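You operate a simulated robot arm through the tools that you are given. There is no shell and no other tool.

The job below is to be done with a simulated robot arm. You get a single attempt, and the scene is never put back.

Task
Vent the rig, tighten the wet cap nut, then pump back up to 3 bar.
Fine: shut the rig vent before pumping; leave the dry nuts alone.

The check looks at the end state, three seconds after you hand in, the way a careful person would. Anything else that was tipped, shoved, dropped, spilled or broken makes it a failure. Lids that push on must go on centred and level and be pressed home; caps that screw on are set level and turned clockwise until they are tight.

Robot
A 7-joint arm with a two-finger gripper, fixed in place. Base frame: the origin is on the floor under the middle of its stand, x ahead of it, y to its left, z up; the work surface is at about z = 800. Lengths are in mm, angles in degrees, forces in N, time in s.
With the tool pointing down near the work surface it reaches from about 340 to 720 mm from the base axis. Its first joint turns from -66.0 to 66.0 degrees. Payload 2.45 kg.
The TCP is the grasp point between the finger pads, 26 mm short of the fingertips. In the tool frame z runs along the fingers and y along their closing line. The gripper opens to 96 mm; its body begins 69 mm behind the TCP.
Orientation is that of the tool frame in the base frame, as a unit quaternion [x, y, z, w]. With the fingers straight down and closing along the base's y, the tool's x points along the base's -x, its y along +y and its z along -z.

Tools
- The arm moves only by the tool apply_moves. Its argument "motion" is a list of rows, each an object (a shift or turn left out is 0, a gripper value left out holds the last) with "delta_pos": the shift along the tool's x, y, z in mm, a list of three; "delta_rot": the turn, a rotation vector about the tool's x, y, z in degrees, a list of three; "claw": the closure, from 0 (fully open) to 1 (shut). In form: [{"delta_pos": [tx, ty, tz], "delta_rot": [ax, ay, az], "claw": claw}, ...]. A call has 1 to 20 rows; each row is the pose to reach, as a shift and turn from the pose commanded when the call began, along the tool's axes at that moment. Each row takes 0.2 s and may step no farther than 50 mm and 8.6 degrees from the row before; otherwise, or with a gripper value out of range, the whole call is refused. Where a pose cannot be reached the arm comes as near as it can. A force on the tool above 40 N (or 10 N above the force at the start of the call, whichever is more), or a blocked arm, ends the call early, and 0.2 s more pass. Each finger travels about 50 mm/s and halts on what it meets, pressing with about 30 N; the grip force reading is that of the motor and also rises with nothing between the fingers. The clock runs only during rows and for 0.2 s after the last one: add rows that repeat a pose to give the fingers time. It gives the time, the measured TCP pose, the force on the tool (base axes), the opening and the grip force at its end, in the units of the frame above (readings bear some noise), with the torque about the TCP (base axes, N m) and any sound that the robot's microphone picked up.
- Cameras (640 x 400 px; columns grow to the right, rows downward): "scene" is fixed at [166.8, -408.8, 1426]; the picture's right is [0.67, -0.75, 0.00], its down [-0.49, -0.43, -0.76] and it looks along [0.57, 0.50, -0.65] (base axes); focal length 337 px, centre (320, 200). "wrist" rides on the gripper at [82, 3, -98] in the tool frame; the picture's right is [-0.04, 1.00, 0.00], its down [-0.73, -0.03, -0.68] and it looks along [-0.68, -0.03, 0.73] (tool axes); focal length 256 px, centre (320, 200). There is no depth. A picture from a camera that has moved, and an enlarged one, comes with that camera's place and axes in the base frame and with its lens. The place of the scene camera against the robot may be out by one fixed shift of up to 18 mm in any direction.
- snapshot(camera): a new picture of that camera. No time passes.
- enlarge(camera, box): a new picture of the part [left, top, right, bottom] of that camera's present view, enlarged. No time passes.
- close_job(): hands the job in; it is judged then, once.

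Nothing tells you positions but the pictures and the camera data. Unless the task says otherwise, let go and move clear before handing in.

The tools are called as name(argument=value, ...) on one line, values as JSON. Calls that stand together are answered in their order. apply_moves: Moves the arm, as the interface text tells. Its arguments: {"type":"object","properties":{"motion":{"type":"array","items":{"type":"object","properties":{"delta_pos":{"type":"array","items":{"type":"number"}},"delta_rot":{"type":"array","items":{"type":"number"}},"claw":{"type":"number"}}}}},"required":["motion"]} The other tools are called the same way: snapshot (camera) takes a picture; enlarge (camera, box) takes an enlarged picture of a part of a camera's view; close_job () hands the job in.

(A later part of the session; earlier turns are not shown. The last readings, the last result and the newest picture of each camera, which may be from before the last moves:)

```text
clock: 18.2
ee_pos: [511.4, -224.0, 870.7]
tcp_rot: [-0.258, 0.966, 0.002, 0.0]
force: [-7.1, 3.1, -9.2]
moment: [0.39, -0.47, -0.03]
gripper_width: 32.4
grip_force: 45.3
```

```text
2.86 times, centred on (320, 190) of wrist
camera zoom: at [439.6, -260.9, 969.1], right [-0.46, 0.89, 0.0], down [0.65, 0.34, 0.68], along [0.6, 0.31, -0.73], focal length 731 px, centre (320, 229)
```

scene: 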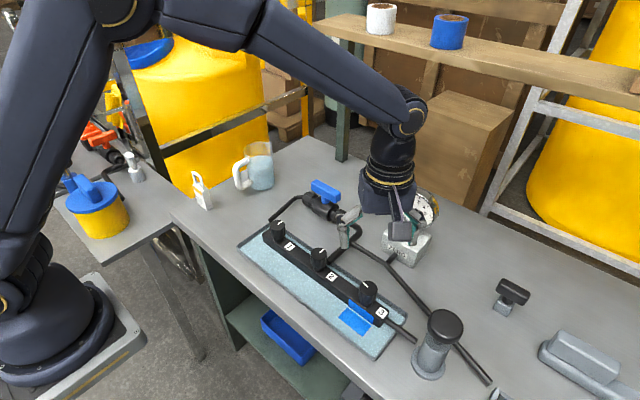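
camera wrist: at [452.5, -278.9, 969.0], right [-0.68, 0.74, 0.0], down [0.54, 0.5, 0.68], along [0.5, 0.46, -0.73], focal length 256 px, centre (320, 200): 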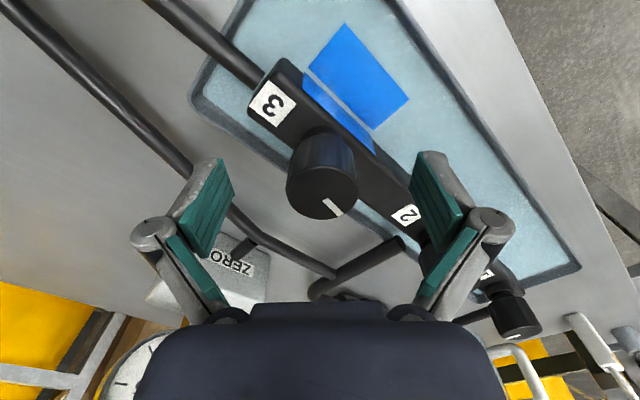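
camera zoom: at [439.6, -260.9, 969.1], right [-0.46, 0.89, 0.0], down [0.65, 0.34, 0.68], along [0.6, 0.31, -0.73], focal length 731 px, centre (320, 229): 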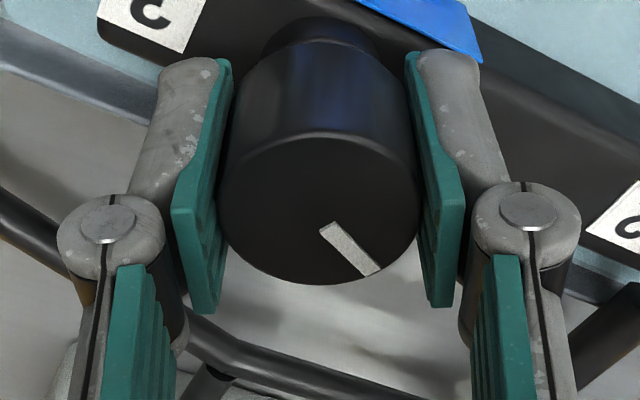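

The mark stays fixed relative to the fingers, so the nut is turning with the gripper. I'll continue clockwise.

apply_moves(motion=[{"delta_pos": [0, 0, 0.1], "delta_rot": [0, 0, 7]}, {"delta_pos": [0, 0, 0.1], "delta_rot": [0, 0, 14]}, {"delta_pos": [0, 0, 0.1], "delta_rot": [0, 0, 21]}, {"delta_pos": [0, 0, 0.1], "delta_rot": [0, 0, 28]}, {"delta_pos": [0, 0, 0.1], "delta_rot": [0, 0, 28]}])

enlarge(camera="wrist", box=[240, 120, 400, 260])

```text
clock: 19.4
ee_pos: [511.9, -224.7, 871.6]
tcp_rot: [-0.016, 1.0, 0.0, 0.0]
force: [-4.4, -8.7, -14.3]
moment: [-0.22, 0.69, -0.01]
gripper_width: 32.5
grip_force: 45.3
```

```text
2.86 times, centred on (320, 190) of wrist
camera zoom: at [430.5, -223.0, 969.1], right [0.01, 1.0, 0.0], down [0.73, -0.01, 0.68], along [0.68, -0.01, -0.73], focal length 731 px, centre (320, 229)
```

zoom: 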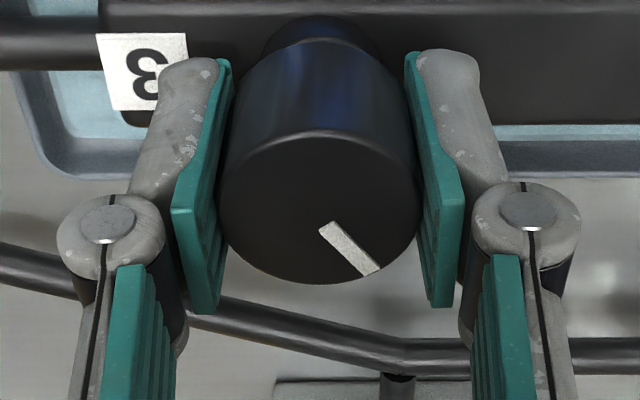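

apply_moves(motion=[{"delta_pos": [0, 0, 0.2], "delta_rot": [0, 0, 6]}, {"delta_pos": [0, 0, 0.3], "delta_rot": [0, 0, 12]}, {"delta_pos": [0, 0, 0.3], "delta_rot": [0, 0, 18]}, {"delta_pos": [0, 0, 0.4], "delta_rot": [0, 0, 24]}, {"delta_pos": [0, 0, 0.4], "delta_rot": [0, 0, 24]}])

enlarge(camera="wrist", box=[240, 120, 400, 260])

```text
clock: 20.6
ee_pos: [511.9, -225.3, 872.2]
tcp_rot: [0.193, 0.981, 0.0, 0.001]
force: [-7.0, -17.9, -0.7]
moment: [-0.09, 0.59, 0.04]
gripper_width: 32.6
grip_force: 45.3
```

```text
2.86 times, centred on (320, 190) of wrist
camera zoom: at [437.6, -190.4, 969.0], right [0.41, 0.91, 0.0], down [0.67, -0.3, 0.68], along [0.62, -0.28, -0.73], focal length 731 px, centre (320, 229)
```

zoom: 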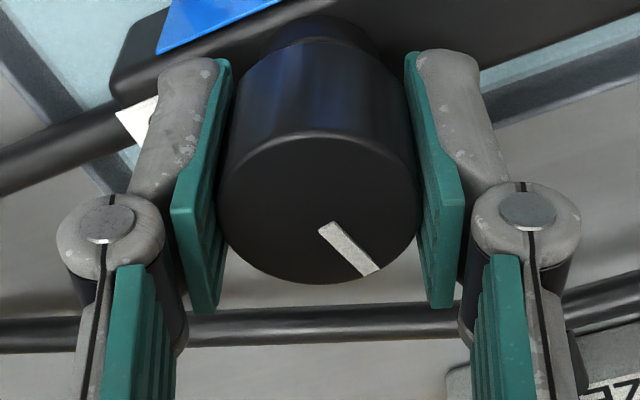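

apply_moves(motion=[{"delta_pos": [0, -0.4, 0.05], "delta_rot": [0, 0, 5]}, {"delta_pos": [0, -0.4, 0.1], "delta_rot": [0, 0, 10]}, {"delta_pos": [0, -0.4, 0.15], "delta_rot": [0, 0, 15]}, {"delta_pos": [0, -0.4, 0.2], "delta_rot": [0, 0, 20]}, {"delta_pos": [0, -0.4, 0.2], "delta_rot": [0, 0, 20]}])

enlarge(camera="wrist", box=[240, 120, 400, 260])

```text
clock: 21.8
ee_pos: [511.8, -226.4, 871.3]
tcp_rot: [0.36, 0.933, -0.001, 0.0]
force: [-6.5, -19.7, 2.2]
moment: [-0.63, -0.07, 0.62]
gripper_width: 32.8
grip_force: 44.9
```

```text
2.86 times, centred on (320, 190) of wrist
camera zoom: at [453.8, -168.0, 968.8], right [0.7, 0.71, 0.0], down [0.52, -0.51, 0.68], along [0.49, -0.48, -0.73], focal length 731 px, centre (320, 229)
```

zoom: 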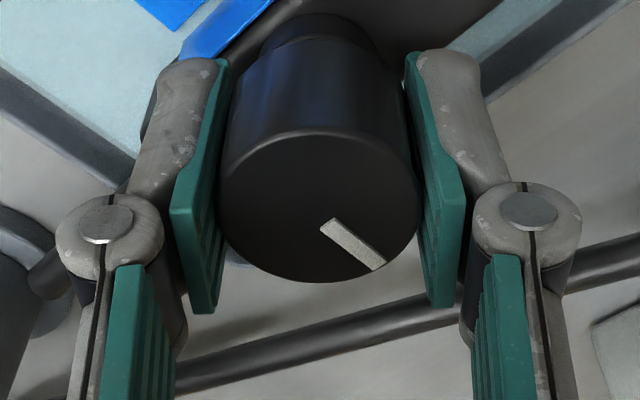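

The torque is rising (0.62 N·m) and the mark has just begun to lag the fingers, so the nut is seating. I'll turn a little further to confirm it is tight.

apply_moves(motion=[{"delta_rot": [0, 0, 4]}, {"delta_rot": [0, 0, 8]}, {"delta_rot": [0, 0, 8]}])

enlarge(camera="wrist", box=[240, 120, 400, 260])

```text
clock: 22.6
ee_pos: [510.1, -225.0, 870.4]
tcp_rot: [0.423, 0.906, 0.0, -0.001]
force: [-8.6, -17.9, -10.7]
moment: [-0.64, 0.03, 0.32]
gripper_width: 32.8
grip_force: 44.9
```

```text
2.86 times, centred on (320, 190) of wrist
camera zoom: at [461.3, -159.5, 969.1], right [0.79, 0.61, 0.0], down [0.45, -0.58, 0.68], along [0.41, -0.54, -0.74], focal length 731 px, centre (320, 229)
```

zoom: 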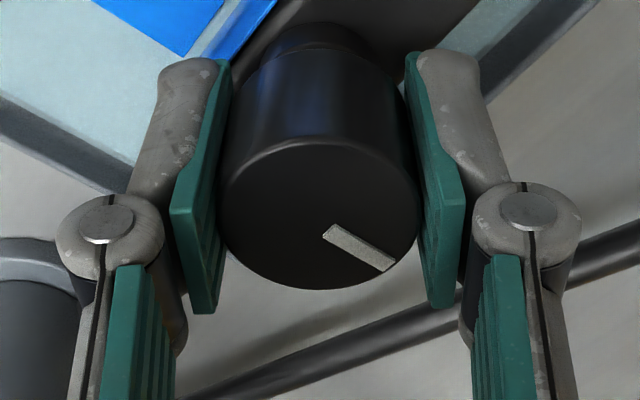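

The fingers now slip on the cap, which stopped after about 84°. Its mark should match the dry nuts. I'll release, back the fingers off without touching the nut, and check the mark.

apply_moves(motion=[{"claw": 0.5}, {"claw": 0.3}, {"claw": 0.3}, {"claw": 0.3}])

snapshot(camera="wrist")

enlarge(camera="scene", box=[260, 200, 400, 330])

```text
clock: 23.6
ee_pos: [511.9, -224.7, 872.8]
tcp_rot: [0.423, 0.906, 0.0, 0.0]
force: [0.0, -0.5, -0.5]
moment: [0.0, 0.0, -0.01]
gripper_width: 67.3
grip_force: 0.0
```

```text
taken
camera wrist: at [462.2, -158.7, 969.8], right [0.79, 0.61, 0.0], down [0.45, -0.58, 0.68], along [0.42, -0.54, -0.73], focal length 256 px, centre (320, 200)
```

wrist: 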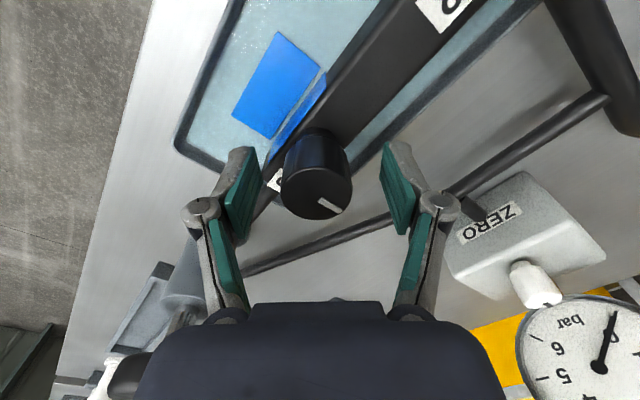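

```text
3.08 times, centred on (330, 265) of scene
camera zoom: at [166.8, -408.8, 1426.0], right [0.67, -0.75, 0.0], down [-0.49, -0.43, -0.76], along [0.57, 0.5, -0.65], focal length 1036 px, centre (289, 0)
```

zoom: 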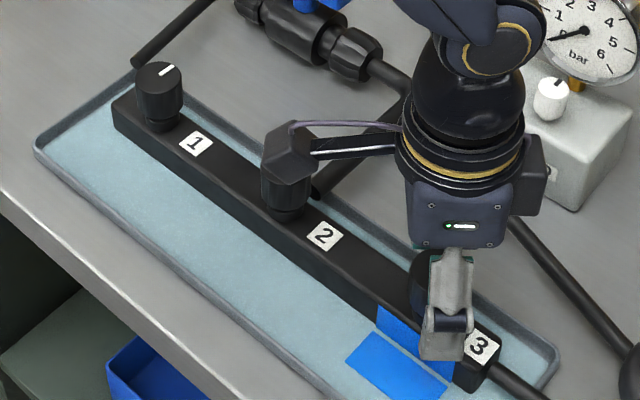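

apply_moves(motion=[{"delta_pos": [-0.3, -0.3, 0], "delta_rot": [0, 0, -8]}, {"delta_pos": [-0.3, -0.3, 0], "delta_rot": [0, 0, -16]}, {"delta_pos": [-0.3, -0.3, 0], "delta_rot": [0, 0, -24]}, {"delta_pos": [-0.3, -0.3, 0], "delta_rot": [0, 0, -32]}, {"delta_pos": [-0.3, -0.3, 0], "delta_rot": [0, 0, -40]}, {"delta_pos": [-0.3, -0.3, 0], "delta_rot": [0, 0, -40]}, {"delta_pos": [-0.3, -0.3, 0], "delta_rot": [0, 0, -40], "claw": 0.5}, {"delta_pos": [-0.3, -0.3, 0], "delta_rot": [0, 0, -40], "claw": 0.7}, {"delta_pos": [-0.3, -0.3, 0], "delta_rot": [0, 0, -40], "claw": 1.0}, {"delta_pos": [-0.3, -0.3, 0], "delta_rot": [0, 0, -40], "claw": 1.0}, {"delta_pos": [-0.3, -0.3, 0], "delta_rot": [0, 0, -40], "claw": 1.0}])

enlarge(camera="wrist", box=[240, 120, 400, 260])

```text
clock: 26.0
ee_pos: [510.9, -224.7, 871.5]
tcp_rot: [0.087, 0.996, 0.0, 0.0]
force: [-0.3, 1.7, 2.1]
moment: [0.07, 0.13, 0.02]
gripper_width: 32.5
grip_force: 44.8
```

```text
2.86 times, centred on (320, 190) of wrist
camera zoom: at [431.9, -206.8, 968.9], right [0.21, 0.98, 0.0], down [0.72, -0.16, 0.68], along [0.66, -0.14, -0.73], focal length 731 px, centre (320, 229)
```

zoom: 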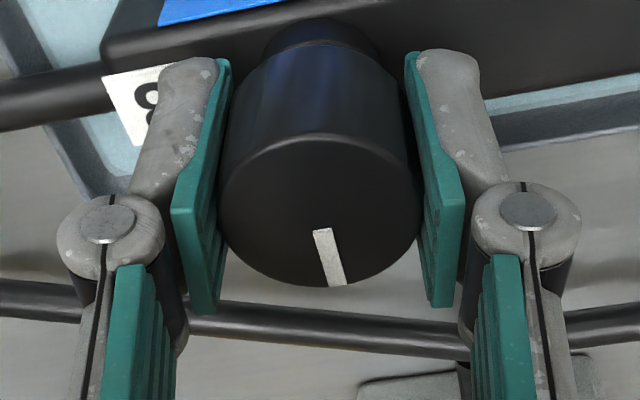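

apply_moves(motion=[{"delta_rot": [0, 0, 3]}, {"delta_rot": [0, 0, 6]}, {"delta_rot": [0, 0, 9]}])

enlarge(camera="wrist", box=[240, 120, 400, 260])

```text
clock: 26.8
ee_pos: [511.0, -224.6, 871.4]
tcp_rot: [0.166, 0.986, -0.001, 0.001]
force: [-0.2, -4.0, 5.5]
moment: [-0.06, 0.09, 0.65]
gripper_width: 32.8
grip_force: 45.0
```

```text
2.86 times, centred on (320, 190) of wrist
camera zoom: at [435.9, -194.5, 968.6], right [0.36, 0.93, 0.0], down [0.68, -0.27, 0.68], along [0.63, -0.25, -0.73], focal length 731 px, centre (320, 229)
```

zoom: 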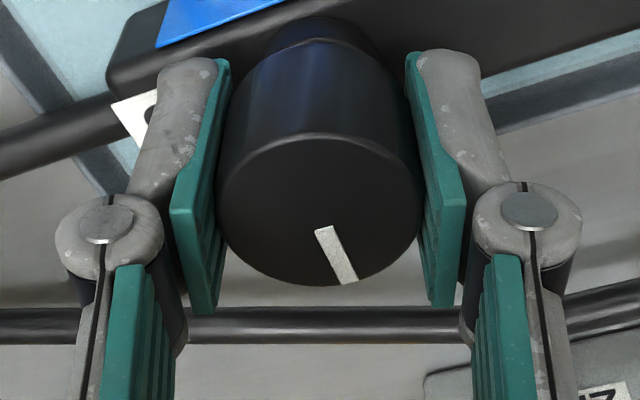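

The nut does not move any further at 0.65 N·m and its mark now lines up with the dry nuts, so it is tight. I'll release, lift and go back to the vent lever to shut it.

apply_moves(motion=[{"claw": 0.5}, {"claw": 0.2}, {"claw": 0.2}, {"claw": 0.1}, {"delta_pos": [0, 0, -20], "claw": 0.1}, {"delta_pos": [0, 0, -60], "claw": 0.1}, {"delta_pos": [0, 0, -105], "claw": 0.0}, {"delta_pos": [0, 0, -135], "claw": 0.0}, {"delta_pos": [0, 0, -135], "claw": 0.0}])

snapshot(camera="scene")

enlarge(camera="wrist", box=[240, 0, 640, 200])

```text
clock: 28.8
ee_pos: [512.2, -227.3, 1004.7]
tcp_rot: [0.165, 0.986, 0.0, 0.001]
force: [-0.1, 0.1, -0.3]
moment: [0.0, 0.0, 0.03]
gripper_width: 95.8
grip_force: 0.1
```

```text
taken
```

scene: 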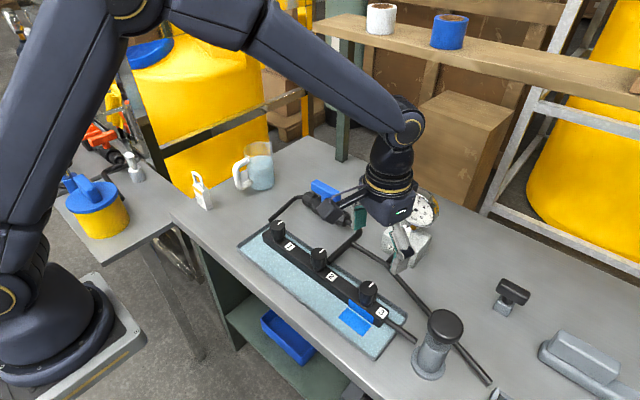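

```text
1.60 times, centred on (440, 100) of wrist
camera zoom: at [436.3, -196.4, 1103.1], right [0.36, 0.93, 0.0], down [0.68, -0.27, 0.68], along [0.63, -0.25, -0.73], focal length 410 px, centre (128, 360)
```

zoom: 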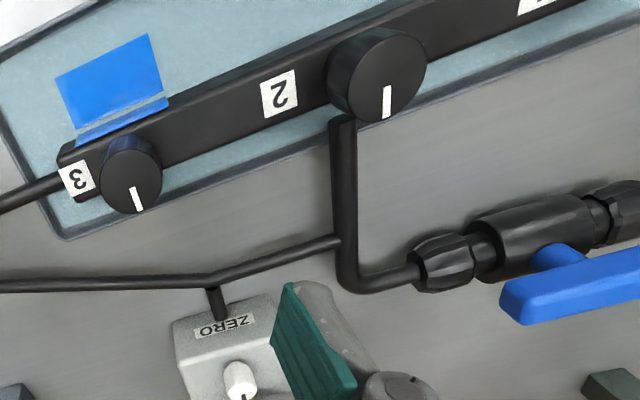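

apply_moves(motion=[{"delta_pos": [-5.5, 21.8, 0], "delta_rot": [0, 0, -8.3]}, {"delta_pos": [-10.9, 43.5, 0], "delta_rot": [0, 0, -16.6]}, {"delta_pos": [-16.4, 65.3, 0], "delta_rot": [0, 0, -24.9]}, {"delta_pos": [-21.8, 87.0, 0], "delta_rot": [0, 0, -33.2]}, {"delta_pos": [-27.3, 108.8, 0], "delta_rot": [0, 0, -41.5]}, {"delta_pos": [-32.7, 130.6, 0], "delta_rot": [0, 0, -49.8]}, {"delta_pos": [-38.2, 152.3, 0], "delta_rot": [0, 0, -58.1]}, {"delta_pos": [-43.6, 174.1, 0], "delta_rot": [0, 0, -66.4]}, {"delta_pos": [-49.1, 195.9, 0], "delta_rot": [0, 0, -74.7]}, {"delta_pos": [-54.5, 217.6, 0], "delta_rot": [0, 0, -83]}, {"delta_pos": [-60, 239.4, 0], "delta_rot": [0, 0, -91.3]}, {"delta_pos": [-65.4, 261.1, 0], "delta_rot": [0, 0, -99.6]}, {"delta_pos": [-70.9, 282.9, 0], "delta_rot": [0, 0, -108]}, {"delta_pos": [-70.9, 282.9, 40], "delta_rot": [0, 0, -108]}, {"delta_pos": [-70.9, 282.9, 70], "delta_rot": [0, 0, -108]}, {"delta_pos": [-70.9, 282.9, 70], "delta_rot": [0, 0, -108]}, {"delta_pos": [-70.9, 282.9, 70], "delta_rot": [0, 0, -108]}])

snapshot(camera="wrist")

enlarge(camera="wrist", box=[240, 30, 400, 240])

```text
clock: 32.4
ee_pos: [672.7, 20.0, 933.2]
tcp_rot: [-0.701, 0.713, 0.0, 0.0]
force: [0.1, 0.0, -0.5]
moment: [0.0, 0.02, 0.0]
gripper_width: 95.9
grip_force: 0.1
```

```text
taken
camera wrist: at [667.0, -61.0, 1030.8], right [-1.0, 0.06, 0.0], down [0.04, 0.73, 0.68], along [0.04, 0.68, -0.73], focal length 256 px, centre (320, 200)
```

wrist: 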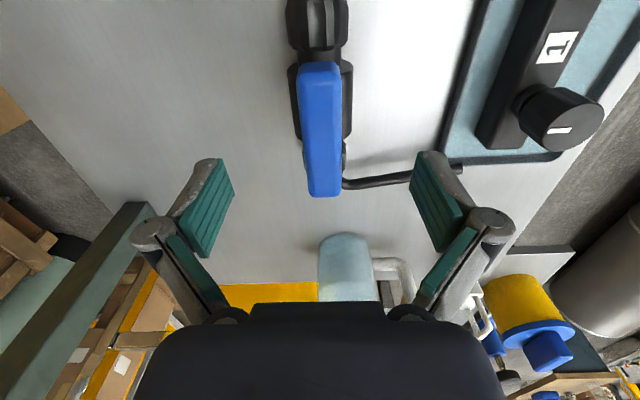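

```text
1.90 times, centred on (320, 135) of wrist
camera zoom: at [667.0, -61.0, 1030.8], right [-1.0, 0.06, 0.0], down [0.04, 0.73, 0.68], along [0.04, 0.68, -0.73], focal length 488 px, centre (320, 324)
```

zoom: 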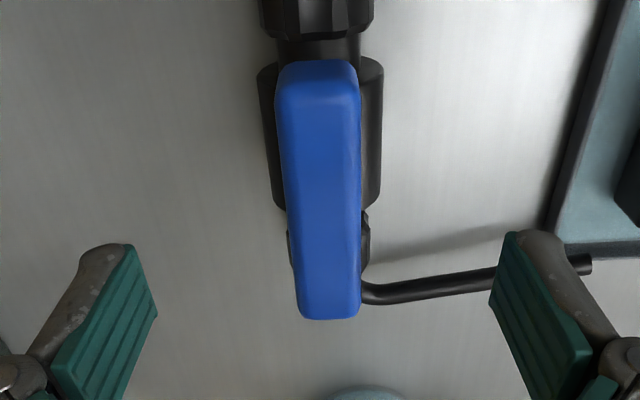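

The gripper is aligned over the open lever. I'll descend and grip it.

apply_moves(motion=[{"delta_pos": [0, 0, 30]}, {"delta_pos": [0, 0, 54]}, {"delta_pos": [0, 0, 54]}, {"delta_pos": [0, 0, 54], "claw": 0.5}, {"delta_pos": [0, 0, 54], "claw": 0.7}, {"delta_pos": [0, 0, 54], "claw": 1.0}, {"delta_pos": [0, 0, 54], "claw": 1.0}, {"delta_pos": [0, 0, 54], "claw": 1.0}, {"delta_pos": [0, 0, 54], "claw": 1.0}])

```text
clock: 34.4
ee_pos: [670.8, 18.1, 881.8]
tcp_rot: [-0.701, 0.713, 0.002, -0.001]
force: [-6.7, 0.9, 3.1]
moment: [-0.14, 0.11, 0.0]
gripper_width: 23.1
grip_force: 42.4
```

Gripped at 23 mm. I'll turn clockwise back toward the closed position, across the pipe.

apply_moves(motion=[{"delta_rot": [0, 0, 7]}, {"delta_rot": [0, 0, 14]}, {"delta_rot": [0, 0, 21]}, {"delta_rot": [0, 0, 28]}, {"delta_rot": [0, 0, 28]}])

```text
clock: 35.6
ee_pos: [670.5, 19.3, 882.1]
tcp_rot: [-0.507, 0.862, 0.001, -0.002]
force: [-24.0, -5.1, 9.6]
moment: [0.72, -0.16, 0.0]
gripper_width: 22.8
grip_force: 45.2
```

apply_moves(motion=[{"delta_pos": [0.3, 0.4, -0.15], "delta_rot": [0, 0, 6]}, {"delta_pos": [0.3, 0.4, -0.15], "delta_rot": [0, 0, 12]}, {"delta_pos": [0.3, 0.4, -0.15], "delta_rot": [0, 0, 18]}, {"delta_pos": [0.3, 0.4, -0.15], "delta_rot": [0, 0, 24]}, {"delta_pos": [0.3, 0.4, -0.15], "delta_rot": [0, 0, 24]}])

```text
clock: 36.8
ee_pos: [668.8, 18.4, 881.9]
tcp_rot: [-0.317, 0.948, 0.001, -0.001]
force: [-21.4, -5.9, 3.3]
moment: [0.44, -0.32, -0.02]
gripper_width: 23.2
grip_force: 45.0
```

apply_moves(motion=[{"delta_pos": [0.4, 0.2, -0.05], "delta_rot": [0, 0, 6]}, {"delta_pos": [0.4, 0.2, -0.05], "delta_rot": [0, 0, 12]}, {"delta_pos": [0.4, 0.2, -0.05], "delta_rot": [0, 0, 18]}, {"delta_pos": [0.4, 0.2, -0.05], "delta_rot": [0, 0, 24]}, {"delta_pos": [0.4, 0.2, -0.05], "delta_rot": [0, 0, 24]}])

```text
clock: 38.0
ee_pos: [669.9, 20.7, 881.3]
tcp_rot: [-0.112, 0.994, 0.0, 0.001]
force: [-6.8, -3.7, -2.7]
moment: [0.07, -0.04, -0.03]
gripper_width: 22.9
grip_force: 45.5
```

apply_moves(motion=[{"delta_pos": [0.1, 0, 0], "delta_rot": [0, 0, 5]}, {"delta_pos": [0.1, 0, 0], "delta_rot": [0, 0, 10]}, {"delta_pos": [0.1, 0, 0], "delta_rot": [0, 0, 13]}, {"delta_pos": [0.1, 0, 0], "delta_rot": [0, 0, 13]}])

snapshot(camera="wrist")

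```text
clock: 39.0
ee_pos: [670.1, 19.8, 882.9]
tcp_rot: [0.002, 1.0, 0.0, 0.001]
force: [-4.3, -1.0, 3.2]
moment: [-0.07, -0.18, -0.01]
gripper_width: 23.0
grip_force: 45.3
```

```text
taken
camera wrist: at [588.9, 24.3, 979.8], right [0.04, 1.0, 0.0], down [0.73, -0.03, 0.68], along [0.68, -0.03, -0.73], focal length 256 px, centre (320, 200)
```

wrist: 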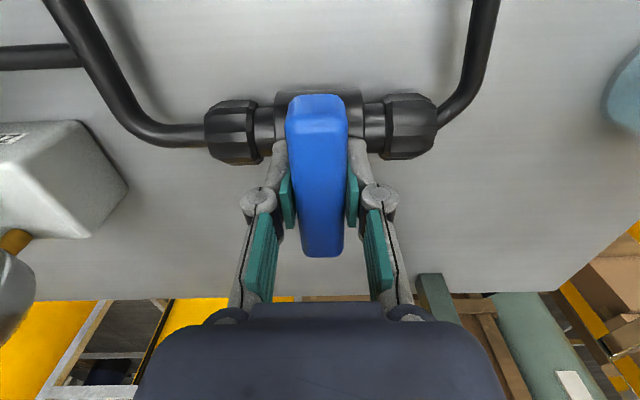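

apply_moves(motion=[{"delta_rot": [0, 0, 1.5]}, {"delta_rot": [0, 0, 2]}, {"delta_rot": [0, 0, 2]}])

```text
clock: 39.8
ee_pos: [671.4, 20.0, 882.4]
tcp_rot: [0.017, 1.0, 0.001, 0.0]
force: [-1.0, 4.3, 3.7]
moment: [-0.04, 0.45, 1.41]
gripper_width: 22.8
grip_force: 45.0
```

The lever hit its closed stop at 1.4 N·m, so the vent is shut. I'll release, lift and check it.

apply_moves(motion=[{"delta_rot": [0, 0, -1]}, {"delta_rot": [0, 0, -1], "claw": 0.5}, {"delta_rot": [0, 0, -1], "claw": 0.3}, {"delta_rot": [0, 0, -1], "claw": 0.3}, {"delta_pos": [0, 0, -30], "delta_rot": [0, 0, -1], "claw": 0.3}, {"delta_pos": [0, 0, -75], "delta_rot": [0, 0, -1], "claw": 0.1}, {"delta_pos": [0, 0, -120], "delta_rot": [0, 0, -1], "claw": 0.0}, {"delta_pos": [0, 0, -160], "delta_rot": [0, 0, -1], "claw": 0.0}, {"delta_pos": [0, 0, -160], "delta_rot": [0, 0, -1], "claw": 0.0}])

snapshot(camera="wrist")

enlarge(camera="scene", box=[260, 160, 440, 280])

enlarge(camera="scene", box=[370, 280, 520, 400])

```text
clock: 41.8
ee_pos: [671.1, 21.1, 1044.3]
tcp_rot: [0.008, 1.0, 0.0, 0.0]
force: [-0.6, 0.1, 0.2]
moment: [0.0, 0.0, -0.02]
gripper_width: 96.0
grip_force: 0.1
```

```text
taken
camera wrist: at [589.9, 25.9, 1142.1], right [0.06, 1.0, 0.0], down [0.73, -0.04, 0.68], along [0.68, -0.04, -0.73], focal length 256 px, centre (320, 200)
```

wrist: 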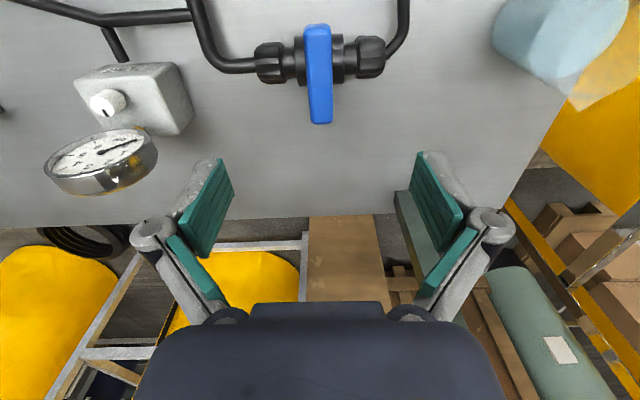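

```text
3.33 times, centred on (350, 220) of scene
camera zoom: at [166.8, -408.8, 1426.0], right [0.67, -0.75, 0.0], down [-0.49, -0.43, -0.76], along [0.57, 0.5, -0.65], focal length 1122 px, centre (220, 133)
```

zoom: 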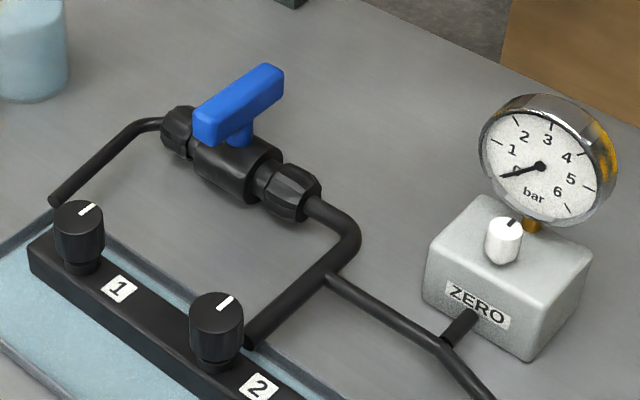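

```text
3.33 times, centred on (445, 340) of scene
camera zoom: at [166.8, -408.8, 1426.0], right [0.67, -0.75, 0.0], down [-0.49, -0.43, -0.76], along [0.57, 0.5, -0.65], focal length 1122 px, centre (-97, -267)
```

zoom: 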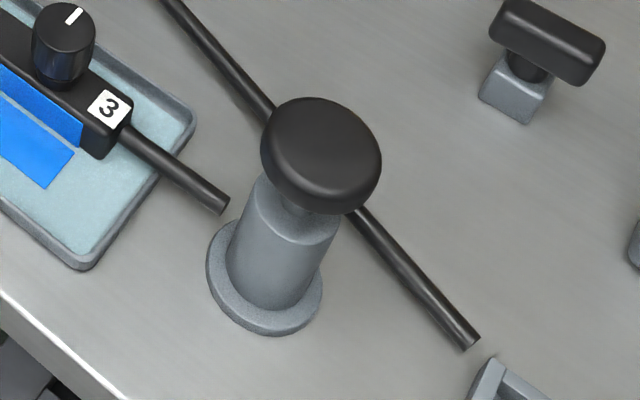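

The vent is closed and the gauge reads 0. Next I'll move toward the pump and get a good look at it and the area around it.

apply_moves(motion=[{"delta_pos": [20, -39, -20], "delta_rot": [0, 0, 4]}, {"delta_pos": [40, -78, -40], "delta_rot": [0, 0, 8]}, {"delta_pos": [60, -117, -60], "delta_rot": [0, 0, 12]}, {"delta_pos": [80, -156, -80], "delta_rot": [0, 0, 16]}, {"delta_pos": [100, -195, -85], "delta_rot": [0, 0, 20]}, {"delta_pos": [120, -234, -85], "delta_rot": [0, 0, 25]}, {"delta_pos": [140, -273, -85], "delta_rot": [0, 0, 30]}, {"delta_pos": [160, -312, -85], "delta_rot": [0, 0, 35]}, {"delta_pos": [184, -353, -85], "delta_rot": [0, 0, 40]}, {"delta_pos": [184, -353, -85], "delta_rot": [0, 0, 40]}, {"delta_pos": [184, -353, -85], "delta_rot": [0, 0, 40]}])

snapshot(camera="wrist")

snapshot(camera="scene")

```text
clock: 44.2
ee_pos: [478.5, -329.9, 1127.5]
tcp_rot: [0.352, 0.936, 0.001, 0.0]
force: [0.8, -0.4, 0.2]
moment: [0.0, -0.01, -0.01]
gripper_width: 96.0
grip_force: 0.1
```

```text
taken
camera wrist: at [418.9, -272.7, 1226.1], right [0.69, 0.73, 0.0], down [0.53, -0.5, 0.68], along [0.49, -0.47, -0.73], focal length 256 px, centre (320, 200)
```

wrist: 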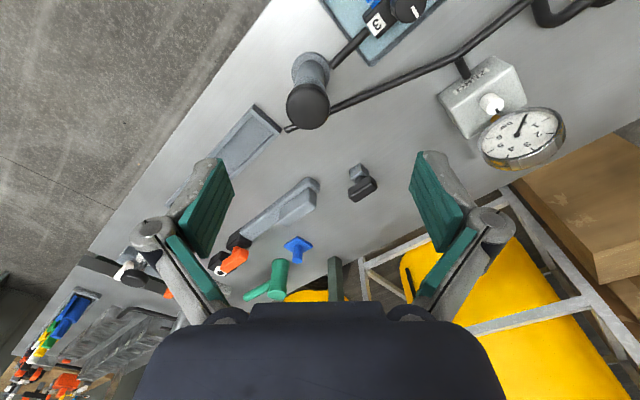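

```text
taken
```

scene: 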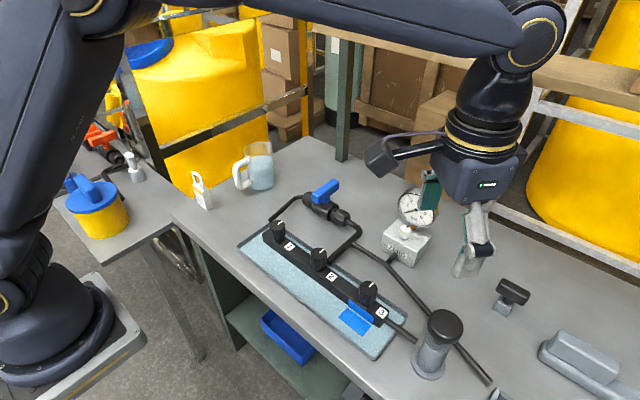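

enlarge(camera="wrist", box=[200, 30, 420, 170])

enlarge(camera="wrist", box=[200, 150, 400, 310])

enlarge(camera="wrist", box=[420, 40, 580, 180])

```text
2.86 times, centred on (310, 100) of wrist
camera zoom: at [418.9, -272.7, 1226.1], right [0.69, 0.73, 0.0], down [0.53, -0.5, 0.68], along [0.49, -0.47, -0.73], focal length 731 px, centre (349, 486)
```

zoom: 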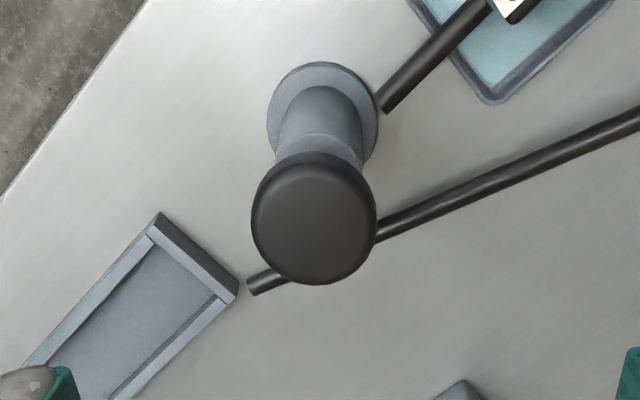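

```text
2.50 times, centred on (300, 230) of wrist
camera zoom: at [418.9, -272.7, 1226.1], right [0.69, 0.73, 0.0], down [0.53, -0.5, 0.68], along [0.49, -0.47, -0.73], focal length 640 px, centre (370, 125)
```

zoom: 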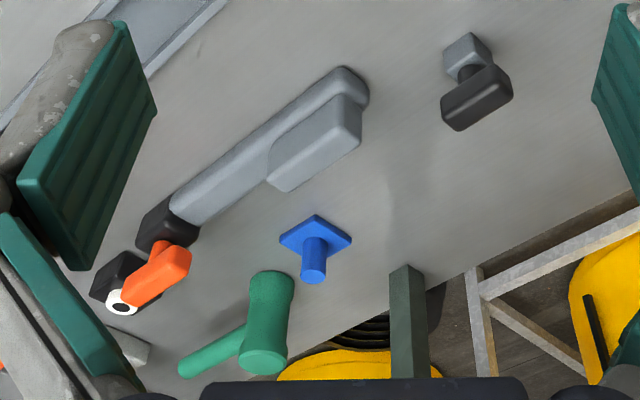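

```text
2.86 times, centred on (500, 110) of wrist
camera zoom: at [418.9, -272.7, 1226.1], right [0.69, 0.73, 0.0], down [0.53, -0.5, 0.68], along [0.49, -0.47, -0.73], focal length 731 px, centre (-194, 457)
```

zoom: 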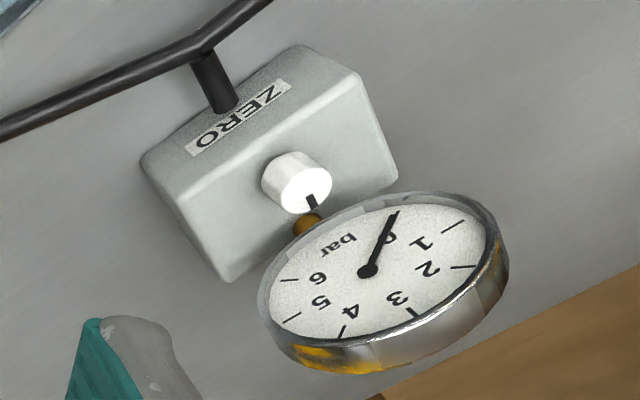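

The pump is the flanged cylinder with the mushroom knob. Its axis is near (498,-370) and the knob is about 52 mm across with its top near z=940. To avoid side loads I'll close the fingers and push straight down on the knob, with the tool turned so the wrist camera can also see the gauge.

apply_moves(motion=[{"delta_pos": [-14, -6, 30], "delta_rot": [0, 0, -8], "claw": 0.5}, {"delta_pos": [-28, -12, 50], "delta_rot": [0, 0, -16], "claw": 1.0}, {"delta_pos": [-42, -17.8, 70], "delta_rot": [0, 0, -24], "claw": 1.0}, {"delta_pos": [-42, -17.8, 90], "delta_rot": [0, 0, -32], "claw": 1.0}, {"delta_pos": [-42, -17.8, 110], "delta_rot": [0, 0, -41], "claw": 1.0}, {"delta_pos": [-42, -17.8, 115], "delta_rot": [0, 0, -41], "claw": 1.0}, {"delta_pos": [-42, -17.8, 115], "delta_rot": [0, 0, -41], "claw": 1.0}])

```text
refused: row 5 steps farther than a row can; nothing moved
```

apply_moves(motion=[{"delta_pos": [-14, -6, 30], "delta_rot": [0, 0, -8], "claw": 0.5}, {"delta_pos": [-28, -12, 50], "delta_rot": [0, 0, -16], "claw": 1.0}, {"delta_pos": [-42, -17.8, 70], "delta_rot": [0, 0, -24], "claw": 1.0}, {"delta_pos": [-42, -17.8, 90], "delta_rot": [0, 0, -32], "claw": 1.0}, {"delta_pos": [-42, -17.8, 110], "delta_rot": [0, 0, -40], "claw": 1.0}, {"delta_pos": [-42, -17.8, 115], "delta_rot": [0, 0, -41], "claw": 1.0}, {"delta_pos": [-42, -17.8, 115], "delta_rot": [0, 0, -41], "claw": 1.0}])

snapshot(camera="wrist")

snapshot(camera="scene")

```text
clock: 45.8
ee_pos: [499.3, -371.5, 1012.5]
tcp_rot: [0.0, 1.0, 0.0, 0.0]
force: [-0.7, -0.1, -0.1]
moment: [0.04, 0.0, 0.02]
gripper_width: 0.0
grip_force: 28.5
```

```text
taken
camera wrist: at [417.2, -366.7, 1110.8], right [0.04, 1.0, 0.0], down [0.73, -0.03, 0.68], along [0.68, -0.03, -0.73], focal length 256 px, centre (320, 200)
```

wrist: 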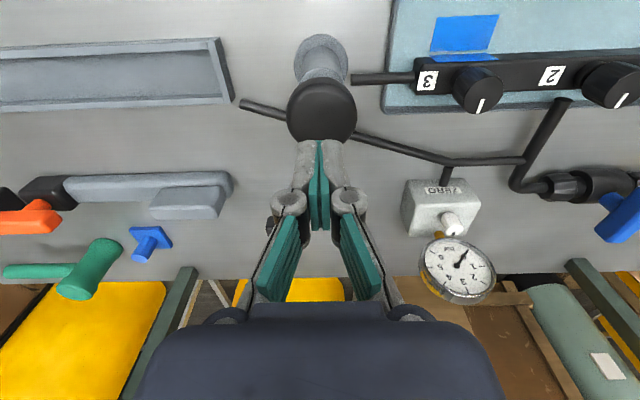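

```text
taken
```

scene: 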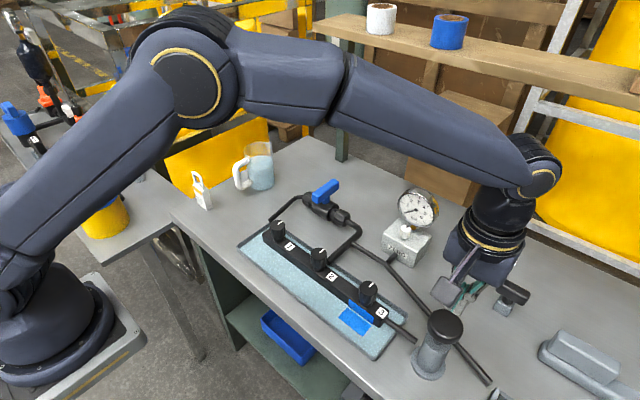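

enlarge(camera="wrist", box=[260, 20, 420, 160])

enlarge(camera="wrist", box=[390, 170, 530, 320])

enlarge(camera="scene", box=[395, 230, 545, 390])

```text
2.86 times, centred on (340, 90) of wrist
camera zoom: at [417.2, -366.7, 1110.8], right [0.04, 1.0, 0.0], down [0.73, -0.03, 0.68], along [0.68, -0.03, -0.73], focal length 731 px, centre (263, 514)
```

zoom: 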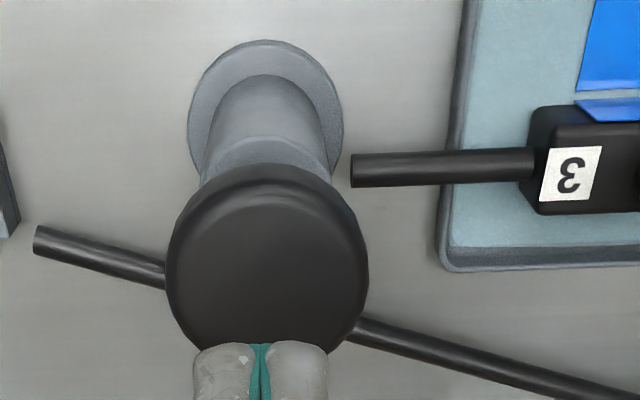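

```text
2.67 times, centred on (460, 245) of wrist
camera zoom: at [417.2, -366.7, 1110.8], right [0.04, 1.0, 0.0], down [0.73, -0.03, 0.68], along [0.68, -0.03, -0.73], focal length 683 px, centre (-53, 80)
```

zoom: 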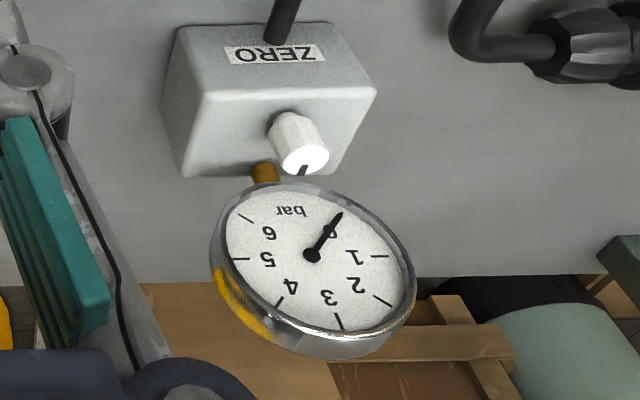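

```text
2.50 times, centred on (470, 310) of scene
camera zoom: at [166.8, -408.8, 1426.0], right [0.67, -0.75, 0.0], down [-0.49, -0.43, -0.76], along [0.57, 0.5, -0.65], focal length 842 px, centre (-55, -75)
```

zoom: 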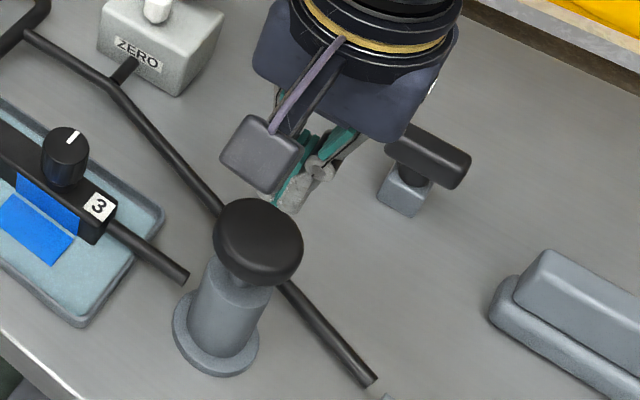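

The knob centre is within 1–2 mm of the tool axis. I'll go down slowly until contact and watch the force.

apply_moves(motion=[{"delta_pos": [0.8, 0.3, 20], "claw": 1.0}, {"delta_pos": [0.8, 0.3, 34], "claw": 1.0}, {"delta_pos": [0.8, 0.3, 38], "claw": 1.0}, {"delta_pos": [0.8, 0.3, 42], "claw": 1.0}, {"delta_pos": [0.8, 0.3, 46], "claw": 1.0}, {"delta_pos": [0.8, 0.3, 50], "claw": 1.0}])

snapshot(camera="wrist")

enlarge(camera="scene", box=[395, 230, 545, 390])

```text
clock: 47.2
ee_pos: [498.4, -369.6, 962.7]
tcp_rot: [0.001, 1.0, 0.0, 0.0]
force: [1.1, 0.2, 0.9]
moment: [-0.06, 0.0, 0.01]
gripper_width: 5.8
grip_force: 28.9
```

```text
taken
camera wrist: at [417.1, -365.5, 1060.2], right [0.04, 1.0, 0.0], down [0.73, -0.03, 0.68], along [0.68, -0.03, -0.73], focal length 256 px, centre (320, 200)
```

wrist: 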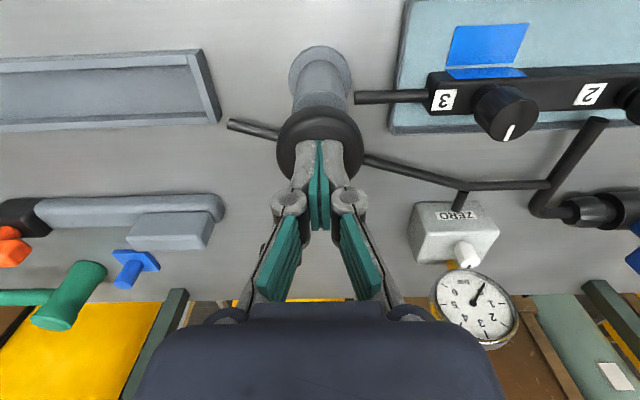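

```text
2.50 times, centred on (470, 310) of scene
camera zoom: at [166.8, -408.8, 1426.0], right [0.67, -0.75, 0.0], down [-0.49, -0.43, -0.76], along [0.57, 0.5, -0.65], focal length 842 px, centre (-55, -75)
```

zoom: 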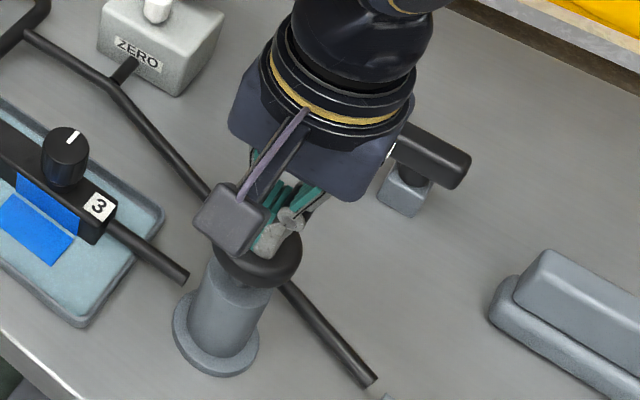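

apply_moves(motion=[{"delta_pos": [0, 0, 2], "claw": 1.0}, {"delta_pos": [0, 0, 4], "claw": 1.0}, {"delta_pos": [0, 0, 6], "claw": 1.0}])

```text
clock: 48.0
ee_pos: [499.1, -371.2, 955.7]
tcp_rot: [0.0, 1.0, 0.0, 0.0]
force: [0.0, 0.0, 1.0]
moment: [0.04, 0.01, -0.01]
gripper_width: 5.8
grip_force: 28.5
```

enlarge(camera="wrist", box=[240, 60, 400, 260])

enlarge(camera="scene", box=[410, 280, 490, 390])

enlarge(camera="scene", box=[370, 180, 450, 270])

```text
2.00 times, centred on (320, 160) of wrist
camera zoom: at [417.4, -366.7, 1054.2], right [0.04, 1.0, 0.0], down [0.73, -0.03, 0.68], along [0.68, -0.03, -0.73], focal length 512 px, centre (320, 280)
```

zoom: 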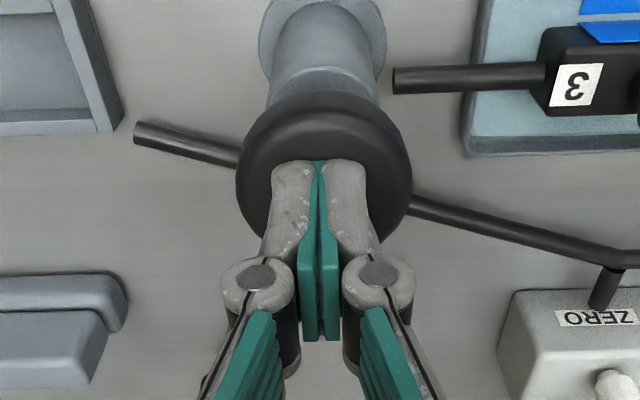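

```text
3.64 times, centred on (450, 335) of scene
camera zoom: at [166.8, -408.7, 1426.0], right [0.67, -0.75, 0.0], down [-0.49, -0.43, -0.76], along [0.57, 0.5, -0.65], focal length 1224 px, centre (-153, -291)
```

zoom: 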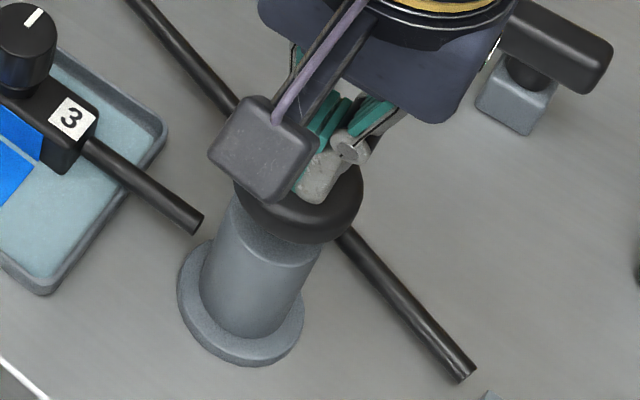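

```text
4.44 times, centred on (410, 225) of scene
camera zoom: at [166.8, -408.7, 1426.0], right [0.67, -0.75, 0.0], down [-0.49, -0.43, -0.76], along [0.57, 0.5, -0.65], focal length 1496 px, centre (-80, 89)
```

zoom: 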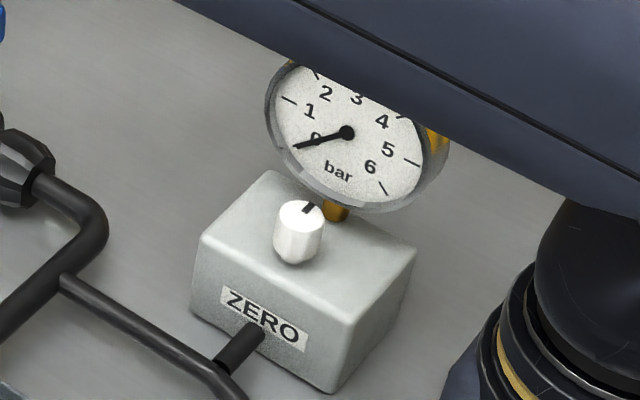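

apply_moves(motion=[{"delta_pos": [0, 0, 3], "claw": 1.0}, {"delta_pos": [0, 0, 6], "claw": 1.0}, {"delta_pos": [0, 0, 9], "claw": 1.0}, {"delta_pos": [0, 0, 12], "claw": 1.0}])

enlarge(camera="wrist", box=[240, 60, 400, 260])

enlarge(camera="scene", box=[410, 280, 490, 390])

enlarge(camera="scene", box=[370, 180, 450, 270])

```text
clock: 49.0
ee_pos: [497.4, -371.5, 943.3]
tcp_rot: [0.0, 1.0, 0.0, 0.001]
force: [0.3, 0.5, 2.3]
moment: [0.05, -0.03, -0.05]
gripper_width: 5.8
grip_force: 28.5
```

```text
2.00 times, centred on (320, 160) of wrist
camera zoom: at [416.5, -366.9, 1041.8], right [0.04, 1.0, 0.0], down [0.73, -0.03, 0.68], along [0.68, -0.03, -0.73], focal length 512 px, centre (320, 280)
```

zoom: 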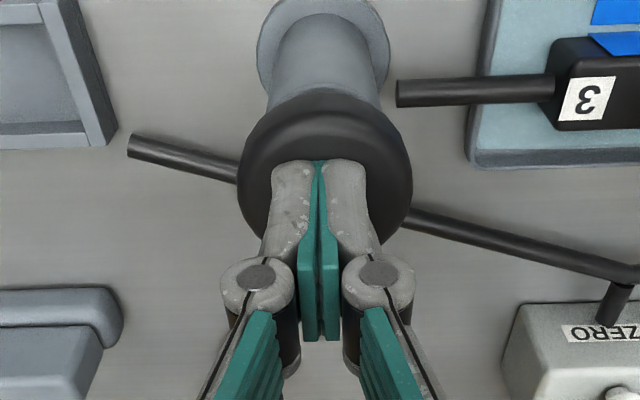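

```text
3.64 times, centred on (450, 335) of scene
camera zoom: at [166.8, -408.7, 1426.0], right [0.67, -0.75, 0.0], down [-0.49, -0.43, -0.76], along [0.57, 0.5, -0.65], focal length 1224 px, centre (-153, -291)
```

zoom: 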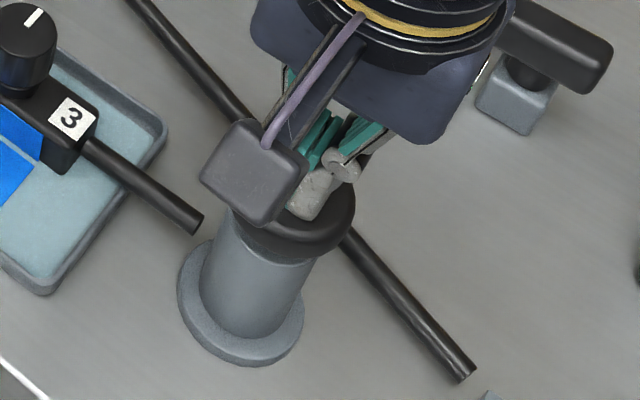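

```text
4.44 times, centred on (410, 225) of scene
camera zoom: at [166.8, -408.7, 1426.0], right [0.67, -0.75, 0.0], down [-0.49, -0.43, -0.76], along [0.57, 0.5, -0.65], focal length 1496 px, centre (-80, 89)
```

zoom: 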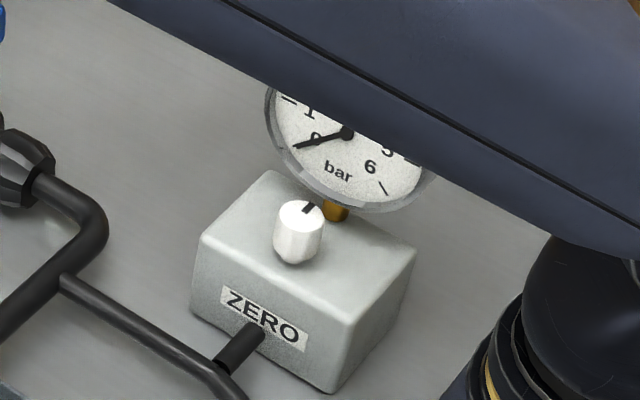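

The knob goes down with the fingers at only 2 N. I'll keep pushing toward the bottom of the stroke.

apply_moves(motion=[{"delta_pos": [0, 0, 3], "claw": 1.0}, {"delta_pos": [0, 0, 6], "claw": 1.0}, {"delta_pos": [0, 0, 9], "claw": 1.0}, {"delta_pos": [0, 0, 12], "claw": 1.0}, {"delta_pos": [0, 0, 15], "claw": 1.0}, {"delta_pos": [0, 0, 18], "claw": 1.0}])

snapshot(camera="wrist")

enlarge(camera="scene", box=[410, 280, 490, 390])

enlarge(camera="wrist", box=[420, 240, 560, 380])

```text
clock: 50.0
ee_pos: [498.4, -372.6, 937.5]
tcp_rot: [0.0, 1.0, -0.004, 0.001]
force: [-2.8, 2.9, 13.7]
moment: [0.08, 0.14, -0.01]
gripper_width: 5.8
grip_force: 28.3
stopped in row 4: the force on the tool passed its limit at 44 N (the readings are from after the stop); the commanded pose is now the measured one
```

```text
taken
camera wrist: at [416.9, -366.8, 1036.6], right [0.04, 1.0, -0.01], down [0.73, -0.03, 0.68], along [0.68, -0.03, -0.73], focal length 256 px, centre (320, 200)
```

wrist: 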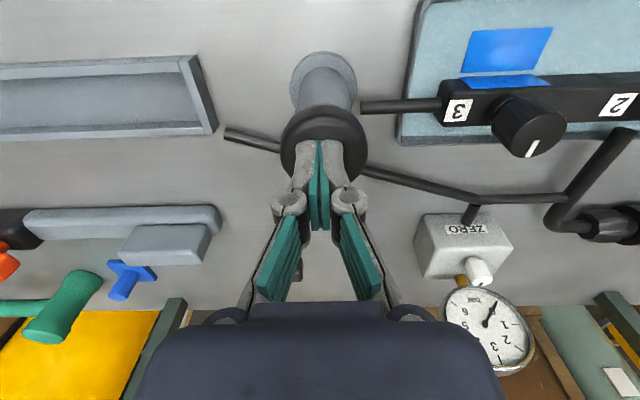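

```text
3.64 times, centred on (450, 335) of scene
camera zoom: at [166.6, -408.5, 1426.1], right [0.67, -0.75, 0.0], down [-0.49, -0.43, -0.76], along [0.57, 0.5, -0.65], focal length 1224 px, centre (-153, -291)
```

zoom: 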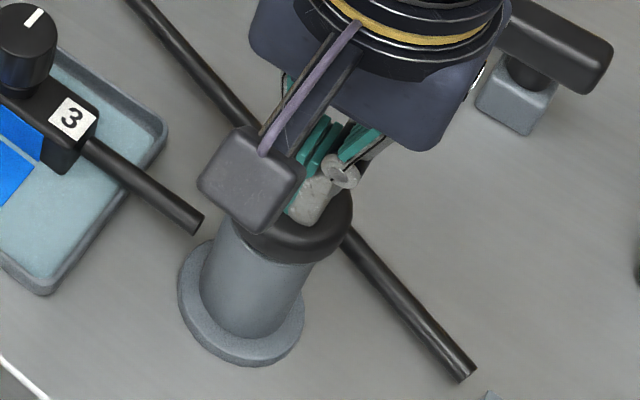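

```text
2.86 times, centred on (490, 310) of wrist
camera zoom: at [416.9, -366.8, 1036.6], right [0.04, 1.0, -0.01], down [0.73, -0.03, 0.68], along [0.68, -0.03, -0.73], focal length 731 px, centre (-166, -114)
```

zoom: 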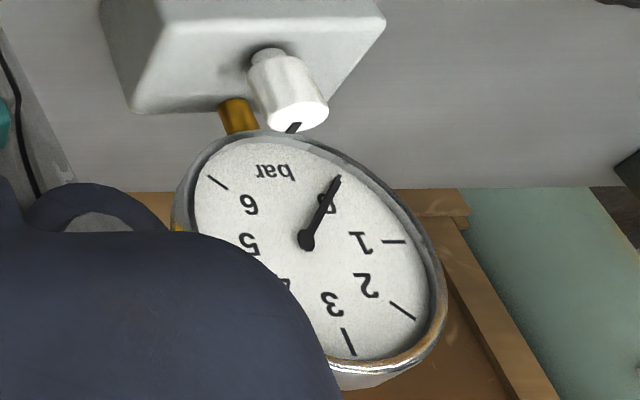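

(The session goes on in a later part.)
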